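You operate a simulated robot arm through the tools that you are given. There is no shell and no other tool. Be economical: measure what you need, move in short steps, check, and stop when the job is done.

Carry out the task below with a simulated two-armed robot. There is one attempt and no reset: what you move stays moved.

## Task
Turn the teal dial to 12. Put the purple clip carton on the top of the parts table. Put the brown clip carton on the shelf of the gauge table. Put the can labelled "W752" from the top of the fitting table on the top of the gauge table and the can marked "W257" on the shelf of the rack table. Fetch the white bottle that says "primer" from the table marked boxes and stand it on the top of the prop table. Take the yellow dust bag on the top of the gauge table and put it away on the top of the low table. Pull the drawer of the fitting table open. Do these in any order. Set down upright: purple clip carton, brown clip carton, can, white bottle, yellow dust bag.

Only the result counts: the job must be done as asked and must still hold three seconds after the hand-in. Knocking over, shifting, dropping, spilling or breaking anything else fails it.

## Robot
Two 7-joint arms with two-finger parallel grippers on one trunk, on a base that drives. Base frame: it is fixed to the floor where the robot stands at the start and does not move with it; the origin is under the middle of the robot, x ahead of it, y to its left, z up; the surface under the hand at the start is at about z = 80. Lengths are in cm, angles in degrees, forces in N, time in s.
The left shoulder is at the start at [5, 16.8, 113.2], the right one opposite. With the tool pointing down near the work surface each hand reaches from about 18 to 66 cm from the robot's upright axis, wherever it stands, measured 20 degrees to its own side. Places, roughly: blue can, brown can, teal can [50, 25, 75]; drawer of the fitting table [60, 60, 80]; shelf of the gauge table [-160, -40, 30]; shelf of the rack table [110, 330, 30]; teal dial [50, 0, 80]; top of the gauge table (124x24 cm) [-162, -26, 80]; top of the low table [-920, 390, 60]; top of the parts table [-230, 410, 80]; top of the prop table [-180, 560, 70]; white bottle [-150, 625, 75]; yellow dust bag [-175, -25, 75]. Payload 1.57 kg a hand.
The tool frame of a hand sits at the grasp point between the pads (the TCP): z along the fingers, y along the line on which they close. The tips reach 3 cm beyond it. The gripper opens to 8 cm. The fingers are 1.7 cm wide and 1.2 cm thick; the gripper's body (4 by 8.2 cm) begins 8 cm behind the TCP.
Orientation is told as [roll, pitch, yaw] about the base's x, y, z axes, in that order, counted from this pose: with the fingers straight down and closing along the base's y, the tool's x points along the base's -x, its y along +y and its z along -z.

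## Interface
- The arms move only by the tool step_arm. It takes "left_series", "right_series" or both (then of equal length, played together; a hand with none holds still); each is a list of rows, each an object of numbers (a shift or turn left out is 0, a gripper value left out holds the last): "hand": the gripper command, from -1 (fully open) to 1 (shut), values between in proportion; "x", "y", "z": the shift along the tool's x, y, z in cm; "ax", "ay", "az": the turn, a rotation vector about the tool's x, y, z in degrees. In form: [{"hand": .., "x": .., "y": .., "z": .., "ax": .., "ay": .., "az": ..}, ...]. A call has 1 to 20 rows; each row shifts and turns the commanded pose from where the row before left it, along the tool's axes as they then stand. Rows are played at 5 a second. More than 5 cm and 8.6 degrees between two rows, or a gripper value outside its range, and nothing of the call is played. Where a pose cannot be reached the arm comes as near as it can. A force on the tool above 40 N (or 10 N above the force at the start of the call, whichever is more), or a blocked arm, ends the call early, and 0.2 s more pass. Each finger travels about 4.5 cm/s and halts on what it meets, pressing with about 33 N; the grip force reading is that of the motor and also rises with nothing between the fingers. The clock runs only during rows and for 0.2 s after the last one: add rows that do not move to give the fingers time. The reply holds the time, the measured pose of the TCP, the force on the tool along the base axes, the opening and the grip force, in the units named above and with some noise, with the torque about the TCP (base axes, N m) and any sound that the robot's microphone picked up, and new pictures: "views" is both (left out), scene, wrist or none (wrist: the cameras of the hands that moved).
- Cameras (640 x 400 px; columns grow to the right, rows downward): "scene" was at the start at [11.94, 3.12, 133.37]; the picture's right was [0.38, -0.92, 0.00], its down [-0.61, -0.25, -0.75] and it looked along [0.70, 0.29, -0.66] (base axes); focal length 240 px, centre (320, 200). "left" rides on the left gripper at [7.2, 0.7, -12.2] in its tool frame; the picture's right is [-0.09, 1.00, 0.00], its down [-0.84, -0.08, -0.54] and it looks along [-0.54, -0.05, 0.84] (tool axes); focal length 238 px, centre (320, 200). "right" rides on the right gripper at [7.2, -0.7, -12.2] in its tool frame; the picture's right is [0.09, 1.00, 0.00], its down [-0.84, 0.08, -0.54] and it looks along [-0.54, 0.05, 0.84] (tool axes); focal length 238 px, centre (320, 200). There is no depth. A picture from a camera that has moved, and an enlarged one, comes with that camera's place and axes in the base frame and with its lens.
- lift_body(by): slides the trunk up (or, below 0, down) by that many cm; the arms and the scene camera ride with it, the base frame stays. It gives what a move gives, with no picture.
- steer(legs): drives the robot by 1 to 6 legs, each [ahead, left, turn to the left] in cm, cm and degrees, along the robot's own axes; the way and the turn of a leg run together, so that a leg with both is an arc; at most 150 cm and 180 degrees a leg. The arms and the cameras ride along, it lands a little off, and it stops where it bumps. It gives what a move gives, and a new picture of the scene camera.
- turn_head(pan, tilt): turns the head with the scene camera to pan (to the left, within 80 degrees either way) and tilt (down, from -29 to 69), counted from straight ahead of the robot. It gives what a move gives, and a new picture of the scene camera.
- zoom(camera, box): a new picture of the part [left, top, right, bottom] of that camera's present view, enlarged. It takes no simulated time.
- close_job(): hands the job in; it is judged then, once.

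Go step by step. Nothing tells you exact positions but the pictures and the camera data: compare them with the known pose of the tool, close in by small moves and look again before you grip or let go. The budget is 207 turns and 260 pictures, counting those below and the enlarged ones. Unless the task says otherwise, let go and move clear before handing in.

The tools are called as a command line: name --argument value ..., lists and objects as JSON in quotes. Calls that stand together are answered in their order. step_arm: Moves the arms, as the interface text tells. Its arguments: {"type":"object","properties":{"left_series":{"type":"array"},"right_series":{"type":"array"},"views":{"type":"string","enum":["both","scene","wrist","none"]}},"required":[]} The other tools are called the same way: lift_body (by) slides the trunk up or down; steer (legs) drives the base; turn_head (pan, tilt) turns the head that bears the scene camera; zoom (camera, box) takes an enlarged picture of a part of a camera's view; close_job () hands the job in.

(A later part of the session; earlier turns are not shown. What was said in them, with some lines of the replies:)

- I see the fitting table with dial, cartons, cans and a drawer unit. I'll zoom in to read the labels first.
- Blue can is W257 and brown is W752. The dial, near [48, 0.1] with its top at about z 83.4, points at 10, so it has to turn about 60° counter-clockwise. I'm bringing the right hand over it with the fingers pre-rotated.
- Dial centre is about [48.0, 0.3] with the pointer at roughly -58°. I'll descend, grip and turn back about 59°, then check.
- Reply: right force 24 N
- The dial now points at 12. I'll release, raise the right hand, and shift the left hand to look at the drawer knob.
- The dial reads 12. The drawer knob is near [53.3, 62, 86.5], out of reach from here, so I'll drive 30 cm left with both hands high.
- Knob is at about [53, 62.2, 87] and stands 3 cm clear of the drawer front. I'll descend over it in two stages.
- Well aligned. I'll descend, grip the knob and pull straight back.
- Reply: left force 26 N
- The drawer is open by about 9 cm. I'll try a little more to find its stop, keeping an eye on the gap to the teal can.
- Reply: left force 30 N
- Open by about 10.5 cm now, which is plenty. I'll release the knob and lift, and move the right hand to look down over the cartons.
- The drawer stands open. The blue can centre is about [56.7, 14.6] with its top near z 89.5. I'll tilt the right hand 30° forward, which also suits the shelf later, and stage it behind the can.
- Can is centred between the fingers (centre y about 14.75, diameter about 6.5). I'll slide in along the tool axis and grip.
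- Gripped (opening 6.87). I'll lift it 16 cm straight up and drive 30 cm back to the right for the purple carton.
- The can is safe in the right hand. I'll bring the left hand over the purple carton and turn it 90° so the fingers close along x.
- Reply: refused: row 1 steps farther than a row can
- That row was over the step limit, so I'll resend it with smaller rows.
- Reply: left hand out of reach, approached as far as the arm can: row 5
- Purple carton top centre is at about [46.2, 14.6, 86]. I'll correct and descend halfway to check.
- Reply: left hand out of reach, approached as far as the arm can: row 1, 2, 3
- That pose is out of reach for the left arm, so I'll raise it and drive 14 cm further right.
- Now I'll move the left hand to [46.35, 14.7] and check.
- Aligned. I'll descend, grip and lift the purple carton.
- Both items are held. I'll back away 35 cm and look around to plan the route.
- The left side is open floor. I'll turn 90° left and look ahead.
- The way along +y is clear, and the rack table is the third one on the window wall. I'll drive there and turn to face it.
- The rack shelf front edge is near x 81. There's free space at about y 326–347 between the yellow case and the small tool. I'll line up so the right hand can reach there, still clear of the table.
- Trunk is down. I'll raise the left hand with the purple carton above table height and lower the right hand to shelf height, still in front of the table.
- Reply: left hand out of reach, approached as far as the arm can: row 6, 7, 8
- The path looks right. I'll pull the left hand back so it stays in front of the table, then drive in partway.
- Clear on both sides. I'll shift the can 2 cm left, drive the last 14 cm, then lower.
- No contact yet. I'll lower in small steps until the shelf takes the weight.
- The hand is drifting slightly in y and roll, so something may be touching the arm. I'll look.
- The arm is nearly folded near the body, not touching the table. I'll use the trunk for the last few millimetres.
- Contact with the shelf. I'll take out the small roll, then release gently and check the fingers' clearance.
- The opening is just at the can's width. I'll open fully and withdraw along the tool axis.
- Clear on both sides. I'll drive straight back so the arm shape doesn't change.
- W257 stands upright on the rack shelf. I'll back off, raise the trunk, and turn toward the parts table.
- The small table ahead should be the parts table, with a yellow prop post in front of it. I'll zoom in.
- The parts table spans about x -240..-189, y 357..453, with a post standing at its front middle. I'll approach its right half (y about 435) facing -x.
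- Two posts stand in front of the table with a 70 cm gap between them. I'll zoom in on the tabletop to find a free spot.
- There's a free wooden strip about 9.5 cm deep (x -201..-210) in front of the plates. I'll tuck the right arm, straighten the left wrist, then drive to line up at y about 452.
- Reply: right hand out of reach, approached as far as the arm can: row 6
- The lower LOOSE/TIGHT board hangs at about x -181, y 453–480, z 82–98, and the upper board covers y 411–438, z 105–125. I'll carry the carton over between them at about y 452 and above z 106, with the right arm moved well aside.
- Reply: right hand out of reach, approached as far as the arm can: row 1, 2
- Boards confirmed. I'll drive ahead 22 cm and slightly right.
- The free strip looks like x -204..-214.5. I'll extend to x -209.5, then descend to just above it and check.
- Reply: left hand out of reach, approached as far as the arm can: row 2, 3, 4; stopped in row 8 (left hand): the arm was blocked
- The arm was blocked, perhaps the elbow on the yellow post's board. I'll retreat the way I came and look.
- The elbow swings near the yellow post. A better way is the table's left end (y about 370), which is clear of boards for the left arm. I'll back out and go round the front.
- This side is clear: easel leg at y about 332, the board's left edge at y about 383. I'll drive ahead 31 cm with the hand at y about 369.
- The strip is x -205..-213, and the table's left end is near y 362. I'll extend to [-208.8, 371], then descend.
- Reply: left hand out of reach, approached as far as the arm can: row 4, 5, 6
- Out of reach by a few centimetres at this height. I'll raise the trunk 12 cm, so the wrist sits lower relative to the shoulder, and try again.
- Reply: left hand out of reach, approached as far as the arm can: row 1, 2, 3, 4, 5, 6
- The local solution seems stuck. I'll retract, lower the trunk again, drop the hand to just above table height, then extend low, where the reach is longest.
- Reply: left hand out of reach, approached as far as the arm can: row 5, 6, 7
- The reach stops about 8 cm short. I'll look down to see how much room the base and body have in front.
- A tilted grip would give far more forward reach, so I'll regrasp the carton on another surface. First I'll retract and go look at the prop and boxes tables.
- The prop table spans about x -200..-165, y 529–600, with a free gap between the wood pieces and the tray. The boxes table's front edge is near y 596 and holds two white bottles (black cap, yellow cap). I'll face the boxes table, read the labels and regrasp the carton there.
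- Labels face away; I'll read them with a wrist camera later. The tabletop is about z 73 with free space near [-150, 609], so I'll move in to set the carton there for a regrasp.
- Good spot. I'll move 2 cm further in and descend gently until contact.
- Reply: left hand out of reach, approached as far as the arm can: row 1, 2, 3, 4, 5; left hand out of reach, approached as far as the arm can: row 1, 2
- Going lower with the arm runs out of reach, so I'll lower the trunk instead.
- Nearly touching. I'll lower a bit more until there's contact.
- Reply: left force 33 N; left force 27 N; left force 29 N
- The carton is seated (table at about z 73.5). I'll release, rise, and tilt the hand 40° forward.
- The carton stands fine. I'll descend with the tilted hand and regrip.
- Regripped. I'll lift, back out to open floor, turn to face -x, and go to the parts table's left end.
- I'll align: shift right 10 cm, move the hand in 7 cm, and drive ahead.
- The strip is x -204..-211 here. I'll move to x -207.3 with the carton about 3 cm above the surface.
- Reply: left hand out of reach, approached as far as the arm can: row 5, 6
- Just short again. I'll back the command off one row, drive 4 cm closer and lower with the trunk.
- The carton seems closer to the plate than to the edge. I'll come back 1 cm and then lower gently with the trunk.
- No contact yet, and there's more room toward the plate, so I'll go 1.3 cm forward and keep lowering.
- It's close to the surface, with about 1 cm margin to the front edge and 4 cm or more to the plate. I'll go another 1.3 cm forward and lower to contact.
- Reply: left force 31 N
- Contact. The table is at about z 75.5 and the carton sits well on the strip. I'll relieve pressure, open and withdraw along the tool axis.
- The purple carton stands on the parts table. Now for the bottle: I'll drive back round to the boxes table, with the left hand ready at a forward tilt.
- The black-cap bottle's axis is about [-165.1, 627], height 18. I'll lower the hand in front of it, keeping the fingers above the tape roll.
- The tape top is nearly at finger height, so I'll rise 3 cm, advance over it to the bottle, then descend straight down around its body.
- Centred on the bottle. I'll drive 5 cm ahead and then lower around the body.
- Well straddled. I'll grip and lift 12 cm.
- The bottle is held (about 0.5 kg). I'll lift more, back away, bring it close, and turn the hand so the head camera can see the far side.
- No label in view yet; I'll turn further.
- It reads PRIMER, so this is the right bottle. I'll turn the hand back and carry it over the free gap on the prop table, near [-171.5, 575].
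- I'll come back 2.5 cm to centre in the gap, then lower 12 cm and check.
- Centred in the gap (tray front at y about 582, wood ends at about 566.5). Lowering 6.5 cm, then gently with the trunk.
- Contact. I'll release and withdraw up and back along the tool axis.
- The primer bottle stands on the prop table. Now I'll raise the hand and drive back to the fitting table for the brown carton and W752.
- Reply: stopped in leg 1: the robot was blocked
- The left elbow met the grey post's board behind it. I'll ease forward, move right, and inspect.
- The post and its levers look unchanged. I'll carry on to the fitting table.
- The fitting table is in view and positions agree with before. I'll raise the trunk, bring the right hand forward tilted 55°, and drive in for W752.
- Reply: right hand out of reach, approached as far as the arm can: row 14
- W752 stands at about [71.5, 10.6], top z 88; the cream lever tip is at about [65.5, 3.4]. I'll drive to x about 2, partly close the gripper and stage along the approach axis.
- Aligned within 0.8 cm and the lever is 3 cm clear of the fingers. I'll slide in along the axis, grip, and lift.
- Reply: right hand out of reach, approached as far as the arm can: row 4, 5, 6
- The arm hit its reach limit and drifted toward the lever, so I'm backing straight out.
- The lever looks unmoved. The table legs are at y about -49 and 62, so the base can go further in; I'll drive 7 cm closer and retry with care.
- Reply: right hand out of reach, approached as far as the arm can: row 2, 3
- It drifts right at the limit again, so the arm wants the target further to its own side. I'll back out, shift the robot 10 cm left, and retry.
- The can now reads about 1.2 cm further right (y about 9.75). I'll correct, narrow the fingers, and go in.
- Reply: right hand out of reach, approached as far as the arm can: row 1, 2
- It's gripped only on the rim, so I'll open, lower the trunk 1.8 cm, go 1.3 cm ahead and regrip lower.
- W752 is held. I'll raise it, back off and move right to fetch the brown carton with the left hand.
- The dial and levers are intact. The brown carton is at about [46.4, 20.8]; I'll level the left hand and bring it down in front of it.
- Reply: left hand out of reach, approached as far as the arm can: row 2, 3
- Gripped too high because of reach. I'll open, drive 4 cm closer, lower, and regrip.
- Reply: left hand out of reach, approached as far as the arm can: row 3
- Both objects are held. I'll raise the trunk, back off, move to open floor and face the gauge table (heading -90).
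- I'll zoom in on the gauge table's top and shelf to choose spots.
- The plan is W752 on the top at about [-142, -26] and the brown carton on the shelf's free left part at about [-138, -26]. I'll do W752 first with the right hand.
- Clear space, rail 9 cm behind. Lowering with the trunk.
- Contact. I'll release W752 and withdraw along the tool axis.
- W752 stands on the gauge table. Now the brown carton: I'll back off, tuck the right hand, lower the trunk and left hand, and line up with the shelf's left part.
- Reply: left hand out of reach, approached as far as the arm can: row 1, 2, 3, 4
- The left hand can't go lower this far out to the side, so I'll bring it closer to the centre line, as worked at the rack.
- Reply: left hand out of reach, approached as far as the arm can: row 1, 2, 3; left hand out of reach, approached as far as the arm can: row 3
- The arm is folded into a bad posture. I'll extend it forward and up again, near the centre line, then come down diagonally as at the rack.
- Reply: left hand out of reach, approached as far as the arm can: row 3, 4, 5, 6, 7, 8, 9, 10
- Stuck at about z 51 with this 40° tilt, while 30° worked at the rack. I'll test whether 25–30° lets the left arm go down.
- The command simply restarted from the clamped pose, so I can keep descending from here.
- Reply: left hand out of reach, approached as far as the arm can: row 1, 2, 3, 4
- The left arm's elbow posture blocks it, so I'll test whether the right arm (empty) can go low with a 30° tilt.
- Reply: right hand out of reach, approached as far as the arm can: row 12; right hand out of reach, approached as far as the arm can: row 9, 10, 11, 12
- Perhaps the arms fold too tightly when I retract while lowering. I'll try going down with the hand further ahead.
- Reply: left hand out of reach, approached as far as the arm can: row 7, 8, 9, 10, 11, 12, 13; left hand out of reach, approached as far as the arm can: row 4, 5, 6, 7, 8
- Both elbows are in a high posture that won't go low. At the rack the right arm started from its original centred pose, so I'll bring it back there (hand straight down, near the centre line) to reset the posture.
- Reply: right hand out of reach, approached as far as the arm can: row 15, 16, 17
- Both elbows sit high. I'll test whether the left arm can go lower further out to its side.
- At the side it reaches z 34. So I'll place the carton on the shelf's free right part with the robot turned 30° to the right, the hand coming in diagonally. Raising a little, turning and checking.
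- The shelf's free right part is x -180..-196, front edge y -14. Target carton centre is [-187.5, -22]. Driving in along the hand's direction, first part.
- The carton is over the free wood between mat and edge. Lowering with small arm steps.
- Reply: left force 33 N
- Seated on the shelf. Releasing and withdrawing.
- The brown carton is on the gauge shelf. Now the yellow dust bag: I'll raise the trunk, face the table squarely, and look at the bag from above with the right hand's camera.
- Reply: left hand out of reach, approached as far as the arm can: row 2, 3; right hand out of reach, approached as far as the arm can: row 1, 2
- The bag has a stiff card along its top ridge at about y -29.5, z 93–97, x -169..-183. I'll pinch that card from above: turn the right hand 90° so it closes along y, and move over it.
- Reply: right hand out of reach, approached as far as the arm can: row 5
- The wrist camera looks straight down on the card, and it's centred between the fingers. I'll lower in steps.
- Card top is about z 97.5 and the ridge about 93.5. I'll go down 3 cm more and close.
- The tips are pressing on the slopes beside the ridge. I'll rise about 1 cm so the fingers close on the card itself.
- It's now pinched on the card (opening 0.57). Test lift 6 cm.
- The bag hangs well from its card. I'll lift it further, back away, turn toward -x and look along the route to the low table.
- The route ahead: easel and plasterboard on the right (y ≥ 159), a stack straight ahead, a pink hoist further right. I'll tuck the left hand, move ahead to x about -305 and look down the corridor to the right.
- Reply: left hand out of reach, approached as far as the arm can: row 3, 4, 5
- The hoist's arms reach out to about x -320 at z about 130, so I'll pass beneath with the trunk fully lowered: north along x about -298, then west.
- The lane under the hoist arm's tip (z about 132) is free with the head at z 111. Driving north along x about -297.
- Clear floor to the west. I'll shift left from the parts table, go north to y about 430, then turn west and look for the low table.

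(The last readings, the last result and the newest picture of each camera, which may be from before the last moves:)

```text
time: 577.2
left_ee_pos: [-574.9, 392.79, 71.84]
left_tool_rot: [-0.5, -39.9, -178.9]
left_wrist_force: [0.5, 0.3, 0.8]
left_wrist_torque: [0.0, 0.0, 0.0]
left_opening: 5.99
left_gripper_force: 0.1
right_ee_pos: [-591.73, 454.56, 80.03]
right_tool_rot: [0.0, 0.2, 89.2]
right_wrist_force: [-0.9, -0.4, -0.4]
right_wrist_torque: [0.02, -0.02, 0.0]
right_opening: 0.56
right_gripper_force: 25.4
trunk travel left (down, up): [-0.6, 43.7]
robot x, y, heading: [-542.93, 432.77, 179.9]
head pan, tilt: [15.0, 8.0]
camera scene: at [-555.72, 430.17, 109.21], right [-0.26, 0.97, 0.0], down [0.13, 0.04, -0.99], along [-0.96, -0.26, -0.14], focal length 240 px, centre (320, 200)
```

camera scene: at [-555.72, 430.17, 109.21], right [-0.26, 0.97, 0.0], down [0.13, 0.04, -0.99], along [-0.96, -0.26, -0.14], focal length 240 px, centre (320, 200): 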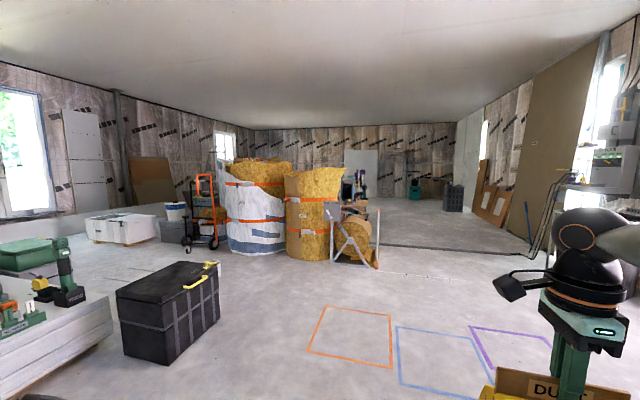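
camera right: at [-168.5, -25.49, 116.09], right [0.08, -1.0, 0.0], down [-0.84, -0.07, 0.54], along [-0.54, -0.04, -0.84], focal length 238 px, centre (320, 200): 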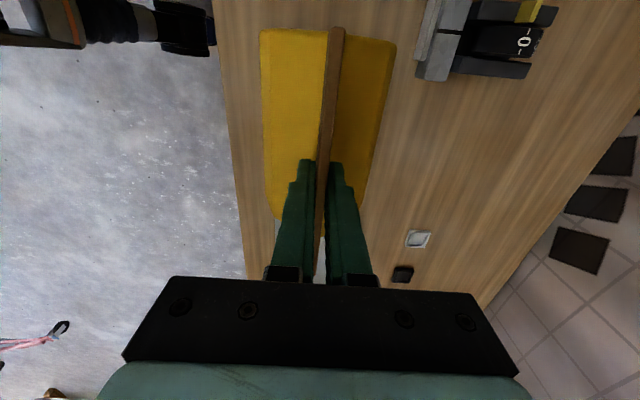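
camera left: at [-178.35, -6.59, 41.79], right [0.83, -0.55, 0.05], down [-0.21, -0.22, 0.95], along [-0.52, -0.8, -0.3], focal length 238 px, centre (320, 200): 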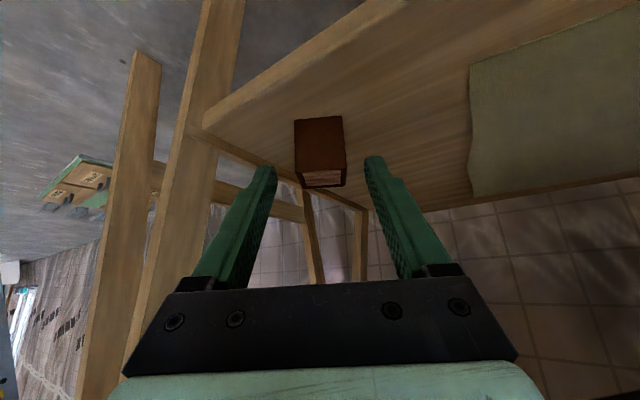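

zoom --camera "scene" --box '[280, 130, 560, 290]'

```text
2.29 times, centred on (420, 210) of scene
camera zoom: at [-555.72, 430.17, 109.21], right [-0.26, 0.97, 0.0], down [0.13, 0.04, -0.99], along [-0.96, -0.26, -0.14], focal length 549 px, centre (91, 177)
```

zoom: 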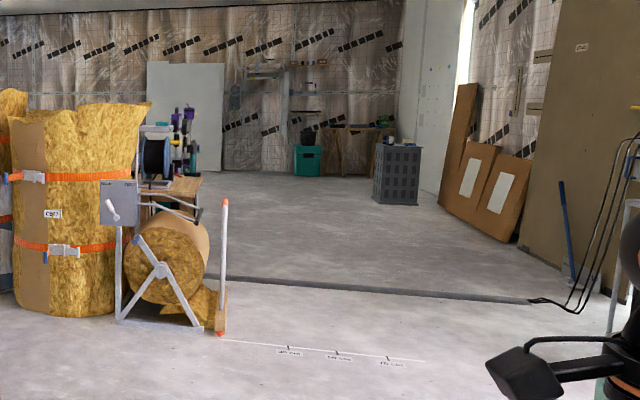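

The low table seems to stand behind the insulation roll at about [-880, 395], and there's a low floor ridge at x about -895. I'll go closer along y about 480 and look.

steer --legs '[[0, -45, 0], [150, 0, 0], [80, 0, 0]]'

turn_head --pan 45 --tilt 22

```text
time: 592.7
left_ee_pos: [-807.46, 440.75, 71.91]
left_tool_rot: [-0.5, -39.9, -179.7]
left_wrist_force: [0.0, -0.7, 0.3]
left_wrist_torque: [0.01, -0.01, -0.02]
left_opening: 5.99
left_gripper_force: 0.0
right_ee_pos: [-823.45, 502.79, 79.94]
right_tool_rot: [0.0, 0.1, 88.3]
right_wrist_force: [0.9, 0.2, -0.9]
right_wrist_torque: [0.01, 0.01, 0.01]
right_opening: 0.56
right_gripper_force: 25.6
trunk travel left (down, up): [-0.6, 43.7]
robot x, y, heading: [-774.89, 480.61, 179.3]
head pan, tilt: [15.0, 8.0]
camera scene: at [-787.73, 477.85, 109.21], right [-0.24, 0.97, 0.0], down [0.14, 0.03, -0.99], along [-0.96, -0.24, -0.14], focal length 240 px, centre (320, 200)
```

scene: 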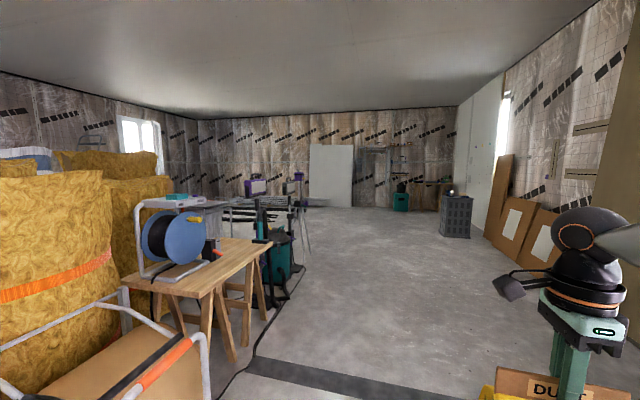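

```text
time: 593.7
left_ee_pos: [-807.33, 440.65, 71.83]
left_tool_rot: [-0.6, -39.9, -179.7]
left_wrist_force: [-0.7, -0.3, 0.4]
left_wrist_torque: [-0.02, -0.01, -0.01]
left_opening: 6.0
left_gripper_force: 0.0
right_ee_pos: [-823.37, 502.63, 79.98]
right_tool_rot: [0.0, 0.2, 88.2]
right_wrist_force: [-0.3, 0.5, -0.7]
right_wrist_torque: [-0.04, -0.01, -0.03]
right_opening: 0.57
right_gripper_force: 25.7
trunk travel left (down, up): [-0.6, 43.7]
robot x, y, heading: [-774.81, 480.06, 179.4]
head pan, tilt: [45.0, 22.0]
camera scene: at [-785.41, 473.65, 106.94], right [-0.7, 0.72, 0.0], down [0.27, 0.26, -0.93], along [-0.67, -0.65, -0.37], focal length 240 px, centre (320, 200)
```

scene: 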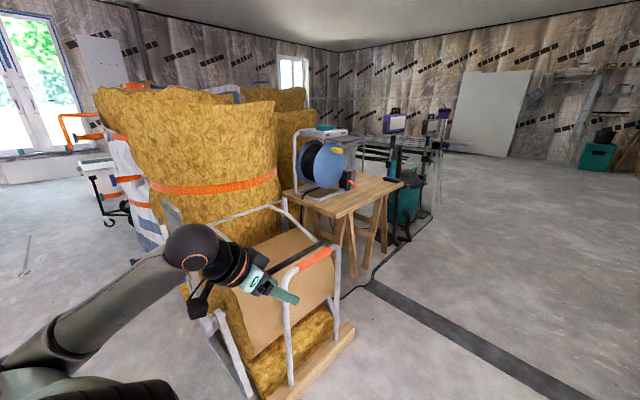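

The low table spans about x -930..-865, y 370–409, with a cable reel on it. I'll move to x about -850, y about 498, then turn to face it.

steer --legs '[[0, -18, 0], [72, 0, 0], [0, 0, 90]]'

turn_head --pan -20 --tilt 32

zoom --camera "scene" --box '[200, 100, 500, 300]'

```text
time: 603.2
left_ee_pos: [-807.03, 466.77, 71.82]
left_tool_rot: [-0.4, -40.0, -89.2]
left_wrist_force: [0.3, -0.3, 0.2]
left_wrist_torque: [-0.02, 0.0, -0.01]
left_opening: 5.98
left_gripper_force: 0.1
right_ee_pos: [-868.84, 450.29, 79.96]
right_tool_rot: [0.0, 0.1, 178.9]
right_wrist_force: [0.9, 0.7, -1.2]
right_wrist_torque: [-0.01, 0.02, -0.01]
right_opening: 0.56
right_gripper_force: 26.0
trunk travel left (down, up): [-0.6, 43.7]
robot x, y, heading: [-846.65, 499.04, -90.5]
head pan, tilt: [45.0, 22.0]
camera scene: at [-840.09, 488.26, 106.94], right [-0.71, -0.7, 0.0], down [-0.26, 0.27, -0.93], along [0.65, -0.66, -0.37], focal length 240 px, centre (320, 200)
```

scene: 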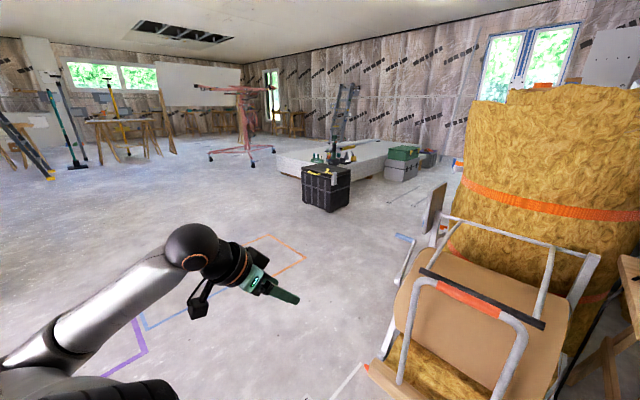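

```text
time: 604.6
left_ee_pos: [-807.01, 466.87, 71.82]
left_tool_rot: [-0.5, -40.0, -89.2]
left_wrist_force: [0.5, -0.2, 0.2]
left_wrist_torque: [0.0, 0.0, -0.01]
left_opening: 5.99
left_gripper_force: 0.1
right_ee_pos: [-868.85, 450.27, 80.0]
right_tool_rot: [0.1, 0.1, 178.9]
right_wrist_force: [-0.8, -0.2, -1.0]
right_wrist_torque: [0.04, -0.01, -0.04]
right_opening: 0.56
right_gripper_force: 25.6
trunk travel left (down, up): [-0.6, 43.7]
robot x, y, heading: [-846.87, 498.76, -90.4]
head pan, tilt: [-20.0, 32.0]
camera scene: at [-849.73, 486.46, 105.34], right [-0.94, 0.35, 0.0], down [0.18, 0.5, -0.85], along [-0.29, -0.8, -0.53], focal length 240 px, centre (320, 200)
```

scene: 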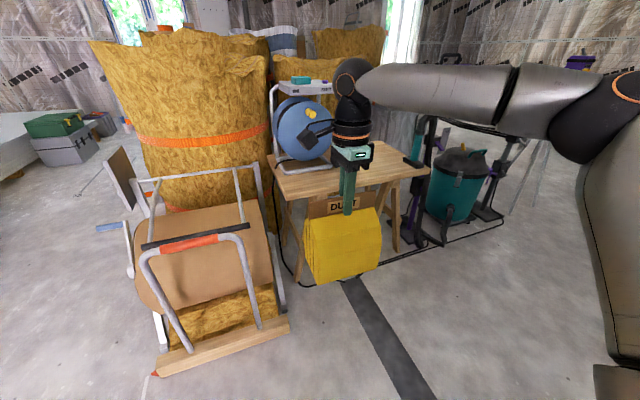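

```text
2.00 times, centred on (350, 200) of scene
camera zoom: at [-849.73, 486.46, 105.34], right [-0.94, 0.35, 0.0], down [0.18, 0.5, -0.85], along [-0.29, -0.8, -0.53], focal length 481 px, centre (260, 200)
```

zoom: 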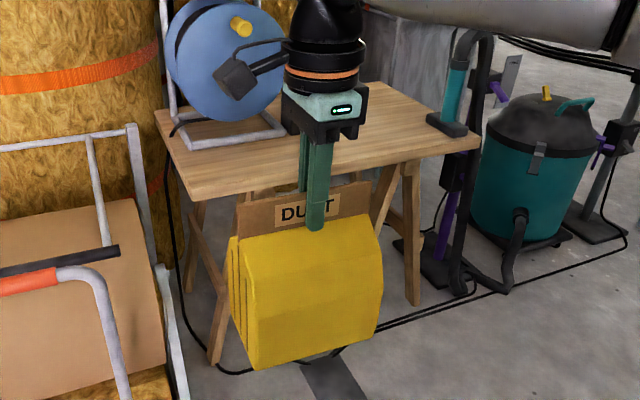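

There's free space on the table's west half (x -895..-927). The roll stand blocks the east side, so I'll raise the trunk and left hand, then move right to x about -888.

lift_body --by 10

step_arm --left_series '[{"z": -3, "x": -2.6}, {"z": -3, "x": -2.6}, {"z": -3, "x": -2.6}, {"z": -3, "x": -2.6}, {"z": -3, "x": -2.6}, {"z": -3, "x": -2.6}, {}]' --views "none"

steer --legs '[[0, -41, 0.5]]'

```text
time: 605.9
left_ee_pos: [-807.03, 466.8, 81.85]
left_tool_rot: [-0.5, -39.8, -89.2]
left_wrist_force: [-0.1, -0.4, 0.7]
left_wrist_torque: [-0.03, 0.02, 0.01]
left_opening: 5.99
left_gripper_force: 0.0
right_ee_pos: [-868.85, 450.36, 89.89]
right_tool_rot: [-0.1, 0.1, 178.8]
right_wrist_force: [-0.2, 0.2, -1.2]
right_wrist_torque: [-0.01, -0.01, -0.06]
right_opening: 0.59
right_gripper_force: 26.0
trunk travel left (down, up): [-10.6, 33.7]
robot x, y, heading: [-846.94, 498.99, -90.5]
head pan, tilt: [-20.0, 32.0]
```

```text
time: 607.5
left_ee_pos: [-807.0, 466.47, 105.75]
left_tool_rot: [-0.5, -39.9, -89.2]
left_wrist_force: [0.2, 0.5, 0.5]
left_wrist_torque: [-0.02, 0.02, 0.01]
left_opening: 6.0
left_gripper_force: 0.1
right_ee_pos: [-868.87, 450.28, 90.0]
right_tool_rot: [0.0, 0.2, 178.8]
right_wrist_force: [0.4, -0.2, -0.4]
right_wrist_torque: [0.02, -0.03, 0.02]
right_opening: 0.58
right_gripper_force: 25.5
trunk travel left (down, up): [-10.6, 33.7]
robot x, y, heading: [-846.95, 498.89, -90.4]
head pan, tilt: [-20.0, 32.0]
```

```text
time: 611.6
left_ee_pos: [-847.26, 466.79, 105.72]
left_tool_rot: [-0.5, -39.9, -88.9]
left_wrist_force: [-0.5, 0.3, -0.6]
left_wrist_torque: [0.02, -0.04, 0.0]
left_opening: 6.01
left_gripper_force: 0.0
right_ee_pos: [-909.04, 450.32, 90.01]
right_tool_rot: [0.0, 0.0, 179.0]
right_wrist_force: [-0.7, -0.2, -0.6]
right_wrist_torque: [0.03, 0.02, -0.03]
right_opening: 0.54
right_gripper_force: 25.8
trunk travel left (down, up): [-10.6, 33.7]
robot x, y, heading: [-887.18, 499.18, -90.1]
head pan, tilt: [-20.0, 32.0]
camera scene: at [-890.13, 486.62, 115.34], right [-0.94, 0.34, 0.0], down [0.18, 0.5, -0.85], along [-0.29, -0.8, -0.53], focal length 240 px, centre (320, 200)
```

scene: 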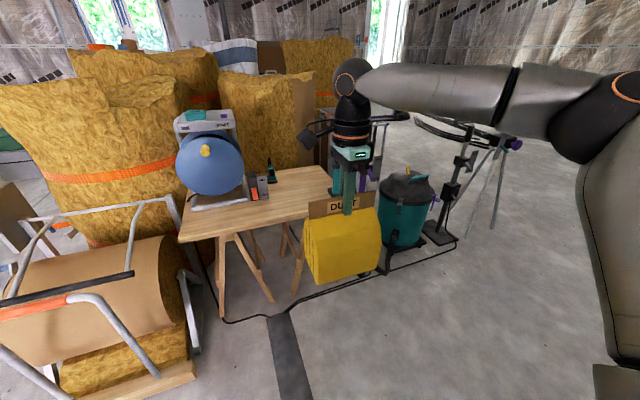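

The floor strip was no obstacle. I'll retract the left hand a bit, then approach so the bag hangs over the free spot at about [-913, 398].

step_arm --left_series '[{"z": -2.6, "x": 3.1}, {"z": -2.6, "x": 3.1}, {"z": -2.6, "x": 3.1}, {}]' --views "none"

steer --legs '[[0, -4, 0], [36, 0, 0]]'

zoom --camera "right" --box '[0, 0, 640, 400]'

```text
time: 612.6
left_ee_pos: [-847.55, 478.76, 105.47]
left_tool_rot: [-0.5, -39.7, -89.0]
left_wrist_force: [-0.7, -0.7, 0.1]
left_wrist_torque: [0.01, 0.01, 0.02]
left_opening: 6.0
left_gripper_force: 0.1
right_ee_pos: [-909.19, 450.31, 89.87]
right_tool_rot: [-0.1, 0.2, 178.9]
right_wrist_force: [0.5, 0.0, -1.4]
right_wrist_torque: [0.03, 0.05, -0.01]
right_opening: 0.55
right_gripper_force: 25.7
trunk travel left (down, up): [-10.6, 33.7]
robot x, y, heading: [-887.05, 499.18, -90.2]
head pan, tilt: [-20.0, 32.0]
```

```text
time: 615.6
left_ee_pos: [-851.63, 442.89, 105.52]
left_tool_rot: [-0.5, -39.9, -89.0]
left_wrist_force: [0.5, 0.0, 0.0]
left_wrist_torque: [0.0, -0.01, 0.0]
left_opening: 5.99
left_gripper_force: 0.0
right_ee_pos: [-913.15, 414.55, 90.05]
right_tool_rot: [0.1, 0.1, 179.0]
right_wrist_force: [0.7, -0.4, -0.7]
right_wrist_torque: [0.01, -0.01, 0.0]
right_opening: 0.55
right_gripper_force: 25.9
trunk travel left (down, up): [-10.6, 33.7]
robot x, y, heading: [-891.32, 463.42, -90.1]
head pan, tilt: [-20.0, 32.0]
camera scene: at [-894.22, 450.75, 115.34], right [-0.94, 0.34, 0.0], down [0.18, 0.5, -0.85], along [-0.29, -0.8, -0.53], focal length 240 px, centre (320, 200)
```

scene: 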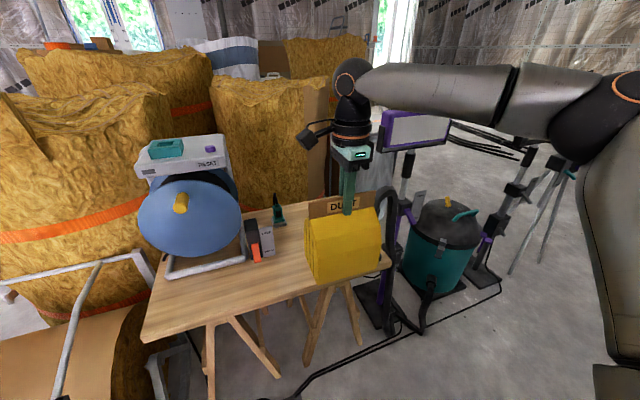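

```text
1.00 times, centred on (320, 200) of right (not enlarged: the box is as wide or as high as the picture)
camera zoom: at [-905.97, 415.12, 102.14], right [0.08, -1.0, 0.0], down [-0.84, -0.06, 0.54], along [-0.54, -0.04, -0.84], focal length 238 px, centre (320, 200)
```

zoom: 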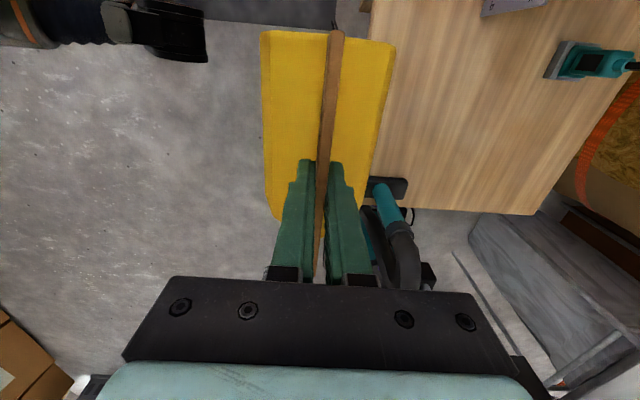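

There's a hose at the table's right end, so I'll aim for x about -910.5, y about 396. Adjusting and driving the last 18 cm.

step_arm --right_series '[{"x": 2.6}, {}]' --views "none"

steer --legs '[[18, 0, 0]]'

zoom --camera "right" --box '[0, 0, 640, 400]'

zoom --camera "scene" --box '[180, 150, 480, 350]'

```text
time: 616.2
left_ee_pos: [-851.63, 442.85, 105.58]
left_tool_rot: [-0.5, -39.9, -89.1]
left_wrist_force: [-0.1, 0.6, 0.7]
left_wrist_torque: [-0.01, 0.0, -0.02]
left_opening: 6.0
left_gripper_force: 0.1
right_ee_pos: [-910.65, 414.29, 89.93]
right_tool_rot: [0.0, 0.1, 178.9]
right_wrist_force: [0.2, -0.2, -1.0]
right_wrist_torque: [0.02, 0.01, 0.01]
right_opening: 0.6
right_gripper_force: 25.3
trunk travel left (down, up): [-10.6, 33.7]
robot x, y, heading: [-891.28, 463.74, -90.2]
head pan, tilt: [-20.0, 32.0]
```

```text
time: 617.7
left_ee_pos: [-851.52, 424.86, 105.53]
left_tool_rot: [-0.5, -39.9, -88.9]
left_wrist_force: [-0.2, -0.6, 0.0]
left_wrist_torque: [-0.01, 0.03, 0.01]
left_opening: 5.98
left_gripper_force: 0.0
right_ee_pos: [-910.46, 396.26, 90.1]
right_tool_rot: [0.0, 0.1, 179.2]
right_wrist_force: [0.3, 0.1, -0.9]
right_wrist_torque: [0.01, -0.02, 0.02]
right_opening: 0.56
right_gripper_force: 25.7
trunk travel left (down, up): [-10.6, 33.7]
robot x, y, heading: [-891.39, 444.95, -90.1]
head pan, tilt: [-20.0, 32.0]
camera scene: at [-894.21, 432.66, 115.34], right [-0.94, 0.34, 0.0], down [0.18, 0.5, -0.85], along [-0.29, -0.8, -0.53], focal length 240 px, centre (320, 200)
```

scene: 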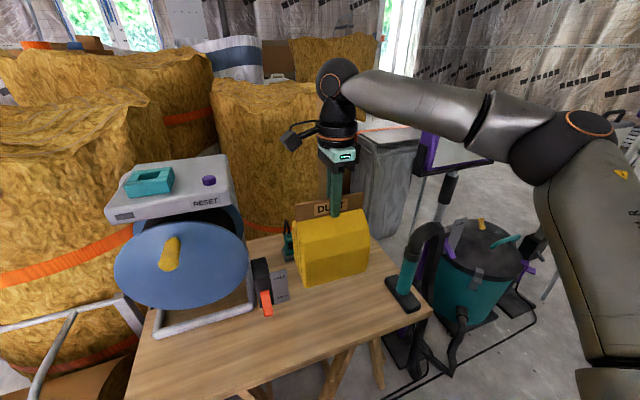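

```text
1.00 times, centred on (320, 200) of right (not enlarged: the box is as wide or as high as the picture)
camera zoom: at [-903.22, 396.88, 102.16], right [0.08, -1.0, 0.0], down [-0.84, -0.06, 0.54], along [-0.54, -0.04, -0.84], focal length 238 px, centre (320, 200)
```

zoom: 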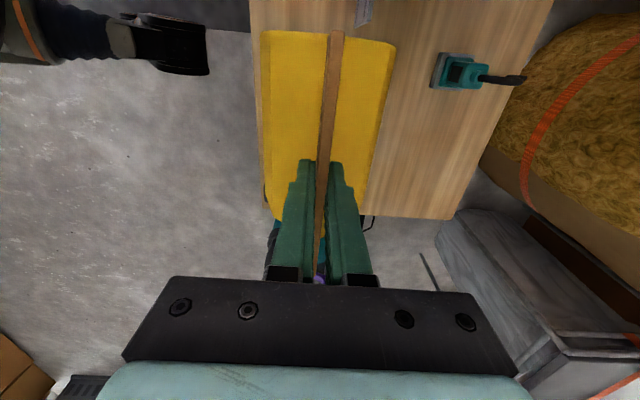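

```text
2.00 times, centred on (330, 250) of scene
camera zoom: at [-894.21, 432.66, 115.34], right [-0.94, 0.34, 0.0], down [0.18, 0.5, -0.85], along [-0.29, -0.8, -0.53], focal length 481 px, centre (300, 100)
```

zoom: 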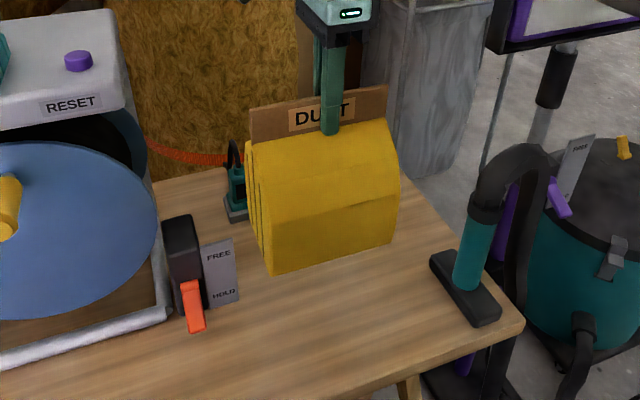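

The bag will land between the lever block (right edge x about -900) and the vacuum nozzle (x about -927). I'll shift 1.5 cm toward the nozzle and lower 9 cm.

step_arm --right_series '[{"x": -1.5}, {}]' --views "none"

lift_body --by -9

zoom --camera "scene" --box '[180, 130, 480, 330]'

```text
time: 618.3
left_ee_pos: [-851.69, 424.94, 105.51]
left_tool_rot: [-0.5, -39.9, -88.9]
left_wrist_force: [0.1, -0.1, -0.1]
left_wrist_torque: [-0.05, 0.01, -0.01]
left_opening: 6.01
left_gripper_force: 0.0
right_ee_pos: [-911.99, 396.31, 89.97]
right_tool_rot: [0.1, 0.1, 179.2]
right_wrist_force: [0.2, 0.7, -2.0]
right_wrist_torque: [0.02, 0.02, -0.01]
right_opening: 0.58
right_gripper_force: 25.7
trunk travel left (down, up): [-10.6, 33.7]
robot x, y, heading: [-891.15, 444.95, -90.1]
head pan, tilt: [-20.0, 32.0]
```

```text
time: 619.5
left_ee_pos: [-851.65, 424.92, 96.56]
left_tool_rot: [-0.4, -39.9, -89.0]
left_wrist_force: [-0.4, 0.0, 1.1]
left_wrist_torque: [0.01, 0.02, 0.03]
left_opening: 6.0
left_gripper_force: 0.1
right_ee_pos: [-912.07, 396.33, 81.08]
right_tool_rot: [0.1, 0.1, 179.2]
right_wrist_force: [0.3, 1.0, -1.7]
right_wrist_torque: [0.01, 0.0, -0.01]
right_opening: 0.56
right_gripper_force: 25.4
trunk travel left (down, up): [-1.6, 42.7]
robot x, y, heading: [-891.39, 445.2, -90.2]
head pan, tilt: [-20.0, 32.0]
```

```text
2.00 times, centred on (330, 230) of scene
camera zoom: at [-894.2, 432.67, 106.35], right [-0.94, 0.34, 0.0], down [0.18, 0.5, -0.85], along [-0.29, -0.8, -0.53], focal length 481 px, centre (300, 140)
```

zoom: 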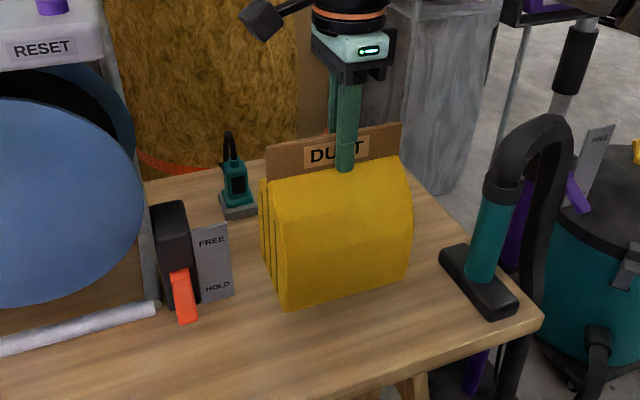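

Well placed. I'll lower the rest with small arm steps until contact.

step_arm --right_series '[{"z": 0.8}, {"z": 0.7}, {}]' --views "none"

step_arm --right_series '[{"z": 0.5}, {"z": 0.5}, {}]' --views "none"

step_arm --right_series '[{"z": 0.5}, {}]' --views "scene"

```text
time: 620.3
left_ee_pos: [-851.7, 424.95, 96.49]
left_tool_rot: [-0.4, -39.9, -88.8]
left_wrist_force: [-0.2, -0.1, 0.2]
left_wrist_torque: [0.0, -0.01, 0.01]
left_opening: 5.99
left_gripper_force: 0.0
right_ee_pos: [-911.99, 396.27, 79.62]
right_tool_rot: [0.2, 0.1, 179.3]
right_wrist_force: [-0.1, -0.2, -1.3]
right_wrist_torque: [-0.03, 0.0, -0.01]
right_opening: 0.57
right_gripper_force: 26.0
trunk travel left (down, up): [-1.6, 42.7]
robot x, y, heading: [-891.4, 445.61, -90.1]
head pan, tilt: [-20.0, 32.0]
```

```text
time: 621.1
left_ee_pos: [-851.6, 424.86, 96.52]
left_tool_rot: [-0.5, -39.9, -88.9]
left_wrist_force: [-0.7, -0.3, -0.6]
left_wrist_torque: [-0.02, 0.03, 0.01]
left_opening: 6.03
left_gripper_force: 0.1
right_ee_pos: [-912.1, 396.33, 78.53]
right_tool_rot: [0.0, 0.1, 179.2]
right_wrist_force: [0.3, 0.7, -1.2]
right_wrist_torque: [-0.01, 0.03, -0.02]
right_opening: 0.57
right_gripper_force: 25.6
trunk travel left (down, up): [-1.6, 42.7]
robot x, y, heading: [-890.83, 444.91, -90.0]
head pan, tilt: [-20.0, 32.0]
```

```text
time: 621.7
left_ee_pos: [-851.43, 424.92, 96.54]
left_tool_rot: [-0.5, -40.0, -88.9]
left_wrist_force: [0.5, 0.7, -0.5]
left_wrist_torque: [0.03, -0.02, 0.03]
left_opening: 5.99
left_gripper_force: 0.2
right_ee_pos: [-911.91, 396.48, 77.92]
right_tool_rot: [0.1, 0.1, 179.3]
right_wrist_force: [-0.6, -0.3, -1.2]
right_wrist_torque: [0.0, 0.0, 0.01]
right_opening: 0.55
right_gripper_force: 26.1
trunk travel left (down, up): [-1.6, 42.7]
robot x, y, heading: [-891.49, 445.1, -90.0]
head pan, tilt: [-20.0, 32.0]
camera scene: at [-894.2, 432.66, 106.34], right [-0.94, 0.34, 0.0], down [0.18, 0.5, -0.85], along [-0.29, -0.8, -0.53], focal length 240 px, centre (320, 200)
```

scene: 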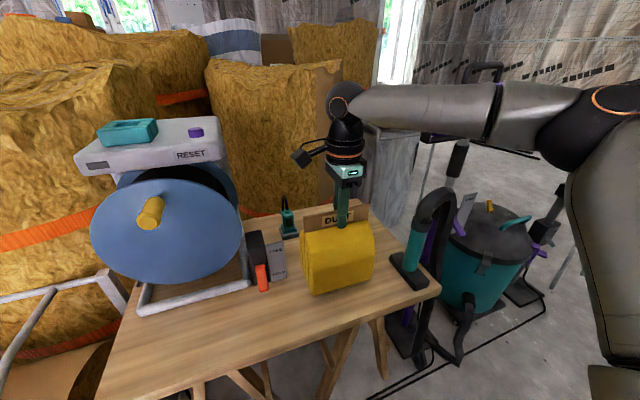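

step_arm --right_series '[{"z": 0.5}, {"z": 0.4}, {}]' --views "none"

step_arm --right_series '[{"z": 0.5}, {"z": 0.4}, {}]' --views "none"

```text
time: 622.5
left_ee_pos: [-851.56, 425.01, 96.56]
left_tool_rot: [-0.4, -39.9, -88.9]
left_wrist_force: [0.2, -1.0, 0.2]
left_wrist_torque: [-0.03, -0.01, 0.04]
left_opening: 5.98
left_gripper_force: 0.2
right_ee_pos: [-912.02, 396.47, 77.09]
right_tool_rot: [0.0, 0.1, 179.2]
right_wrist_force: [-0.7, -0.3, -1.2]
right_wrist_torque: [0.0, 0.03, 0.01]
right_opening: 0.53
right_gripper_force: 26.3
trunk travel left (down, up): [-1.6, 42.7]
robot x, y, heading: [-891.47, 444.98, -90.1]
head pan, tilt: [-20.0, 32.0]
```

```text
time: 623.3
left_ee_pos: [-851.65, 424.91, 96.45]
left_tool_rot: [-0.5, -39.9, -88.9]
left_wrist_force: [0.0, -0.1, -0.8]
left_wrist_torque: [0.01, 0.01, 0.02]
left_opening: 6.0
left_gripper_force: 0.2
right_ee_pos: [-911.99, 396.39, 76.13]
right_tool_rot: [0.1, 0.1, 179.2]
right_wrist_force: [0.0, 0.3, -2.0]
right_wrist_torque: [-0.02, 0.0, 0.0]
right_opening: 0.54
right_gripper_force: 25.3
trunk travel left (down, up): [-1.6, 42.7]
robot x, y, heading: [-891.09, 445.04, -89.9]
head pan, tilt: [-20.0, 32.0]
```

step_arm --right_series '[{"z": 0.5}, {"z": 0.4}, {}]' --views "none"

zoom --camera "scene" --box '[240, 180, 440, 320]'

```text
time: 624.1
left_ee_pos: [-851.5, 425.01, 96.54]
left_tool_rot: [-0.5, -40.0, -88.7]
left_wrist_force: [0.1, -0.2, 0.5]
left_wrist_torque: [0.01, 0.02, 0.0]
left_opening: 5.99
left_gripper_force: 0.1
right_ee_pos: [-912.0, 396.17, 75.7]
right_tool_rot: [0.5, 0.3, 179.0]
right_wrist_force: [-5.1, 0.4, 22.6]
right_wrist_torque: [0.59, -0.14, 0.06]
right_opening: 0.56
right_gripper_force: 25.9
trunk travel left (down, up): [-1.6, 42.7]
robot x, y, heading: [-890.95, 445.29, -89.8]
head pan, tilt: [-20.0, 32.0]
```

```text
2.86 times, centred on (340, 250) of scene
camera zoom: at [-894.17, 432.8, 106.4], right [-0.94, 0.34, 0.0], down [0.18, 0.5, -0.85], along [-0.29, -0.8, -0.53], focal length 687 px, centre (263, 57)
```

zoom: 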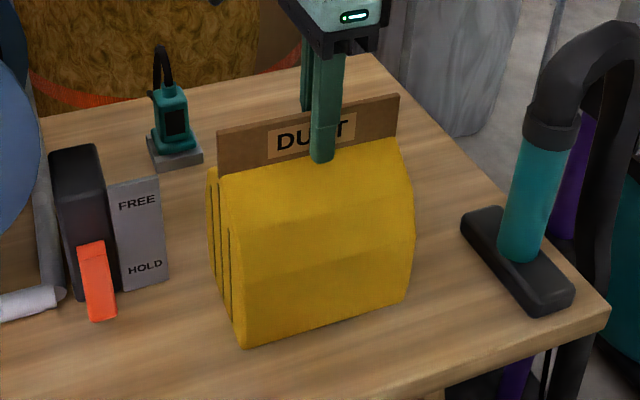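

The bag stands on the table. I'll relieve the pressure, open a little and lift straight off.

step_arm --right_series '[{"z": -0.2}, {"hand": 0.6}, {"hand": 0.3}, {"hand": 0.2}, {"z": -2}, {"z": -3}, {"z": -4}, {"z": -4}, {}]' --views "both"

```text
time: 626.1
left_ee_pos: [-851.52, 425.0, 96.48]
left_tool_rot: [-0.5, -40.0, -88.8]
left_wrist_force: [-0.1, -0.4, -0.3]
left_wrist_torque: [0.01, -0.03, 0.02]
left_opening: 6.0
left_gripper_force: 0.1
right_ee_pos: [-912.83, 397.38, 88.14]
right_tool_rot: [0.1, 0.1, 179.2]
right_wrist_force: [0.3, 0.0, -0.9]
right_wrist_torque: [0.0, 0.01, 0.02]
right_opening: 3.19
right_gripper_force: 0.0
right hand out of reach, approached as far as the arm can: row 8
trunk travel left (down, up): [-1.6, 42.7]
robot x, y, heading: [-891.38, 445.2, -89.9]
head pan, tilt: [-20.0, 32.0]
camera scene: at [-894.2, 432.69, 106.34], right [-0.94, 0.34, 0.0], down [0.18, 0.5, -0.85], along [-0.29, -0.8, -0.53], focal length 240 px, centre (320, 200)
camera right: at [-905.5, 398.01, 100.22], right [0.08, -1.0, 0.0], down [-0.84, -0.06, 0.54], along [-0.54, -0.04, -0.84], focal length 238 px, centre (320, 200)
```

scene: 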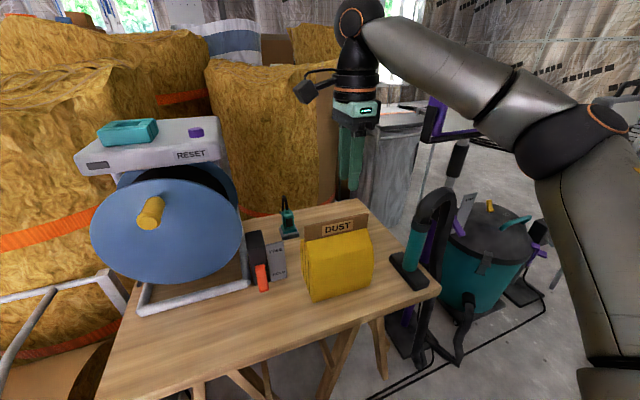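
right: 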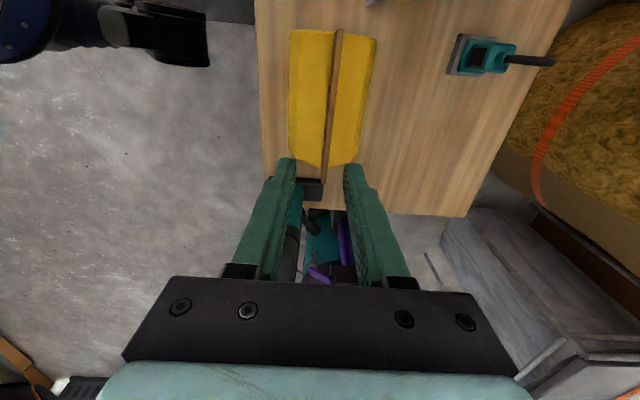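

The bag stands upright on the low table. I'll raise the trunk and back clear.

lift_body --by 10

steer --legs '[[-40, 0, 0]]'

```text
time: 627.5
left_ee_pos: [-851.55, 425.02, 106.48]
left_tool_rot: [-0.5, -40.0, -88.9]
left_wrist_force: [-0.3, 0.9, 0.2]
left_wrist_torque: [-0.04, 0.01, -0.02]
left_opening: 6.01
left_gripper_force: 0.0
right_ee_pos: [-912.65, 397.3, 98.05]
right_tool_rot: [0.1, 0.1, 179.2]
right_wrist_force: [0.0, 0.9, 0.5]
right_wrist_torque: [0.04, 0.02, 0.02]
right_opening: 3.2
right_gripper_force: 0.0
trunk travel left (down, up): [-11.6, 32.7]
robot x, y, heading: [-891.49, 445.07, -90.0]
head pan, tilt: [-20.0, 32.0]
```

```text
time: 630.0
left_ee_pos: [-851.6, 464.87, 106.4]
left_tool_rot: [-0.5, -39.9, -88.6]
left_wrist_force: [0.0, 0.1, 0.3]
left_wrist_torque: [-0.01, -0.04, 0.01]
left_opening: 6.01
left_gripper_force: 0.0
right_ee_pos: [-912.54, 437.05, 98.05]
right_tool_rot: [0.0, 0.1, 179.5]
right_wrist_force: [-0.6, -1.3, 0.8]
right_wrist_torque: [0.03, 0.01, 0.01]
right_opening: 3.2
right_gripper_force: 0.1
trunk travel left (down, up): [-11.6, 32.7]
robot x, y, heading: [-891.74, 485.13, -89.9]
head pan, tilt: [-20.0, 32.0]
camera scene: at [-894.25, 472.44, 116.34], right [-0.94, 0.34, 0.0], down [0.18, 0.5, -0.85], along [-0.29, -0.8, -0.53], focal length 240 px, centre (320, 200)
```

scene: 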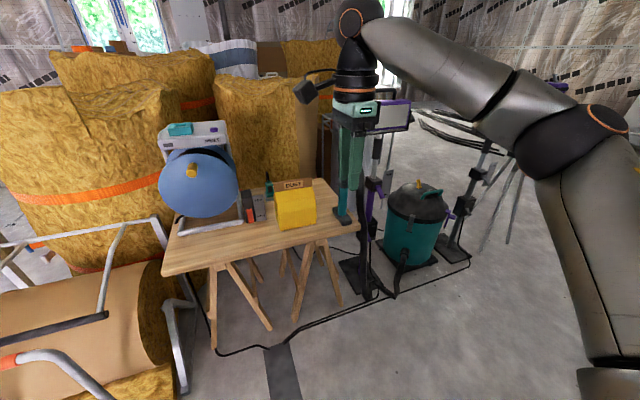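

Everything is where it was asked to be and both hands are clear, so I'm handing in.

close_job

```text
The job is handed in.
```

I did all eight tasks and handed the job in; the hand-in reply didn't say whether it passed.

- **Dial:** the teal dial points at 12.
- **Drawer:** the fitting table's drawer is pulled out about 10.5 cm. I did not find its end stop.
- **Purple clip carton:** upright on the parts table, on the strip in front of the plates.
- **Brown clip carton:** upright on the gauge table's shelf.
- **Cans:** W752 is upright on the gauge table's top and W257 is upright on the rack table's shelf.
- **Primer bottle:** upright on the prop table. I read the "PRIMER" label before placing it.
- **Yellow dust bag:** upright on the low table.

**Contacts on the way:**
- The left arm was blocked at the yellow post in front of the parts table, and later at the grey one. The grey post and its levers looked unmoved afterwards; I did not check the yellow one as closely.
- The right hand probably brushed the cream lever on the fitting table while reaching for W752. A later picture showed it still at OUT.
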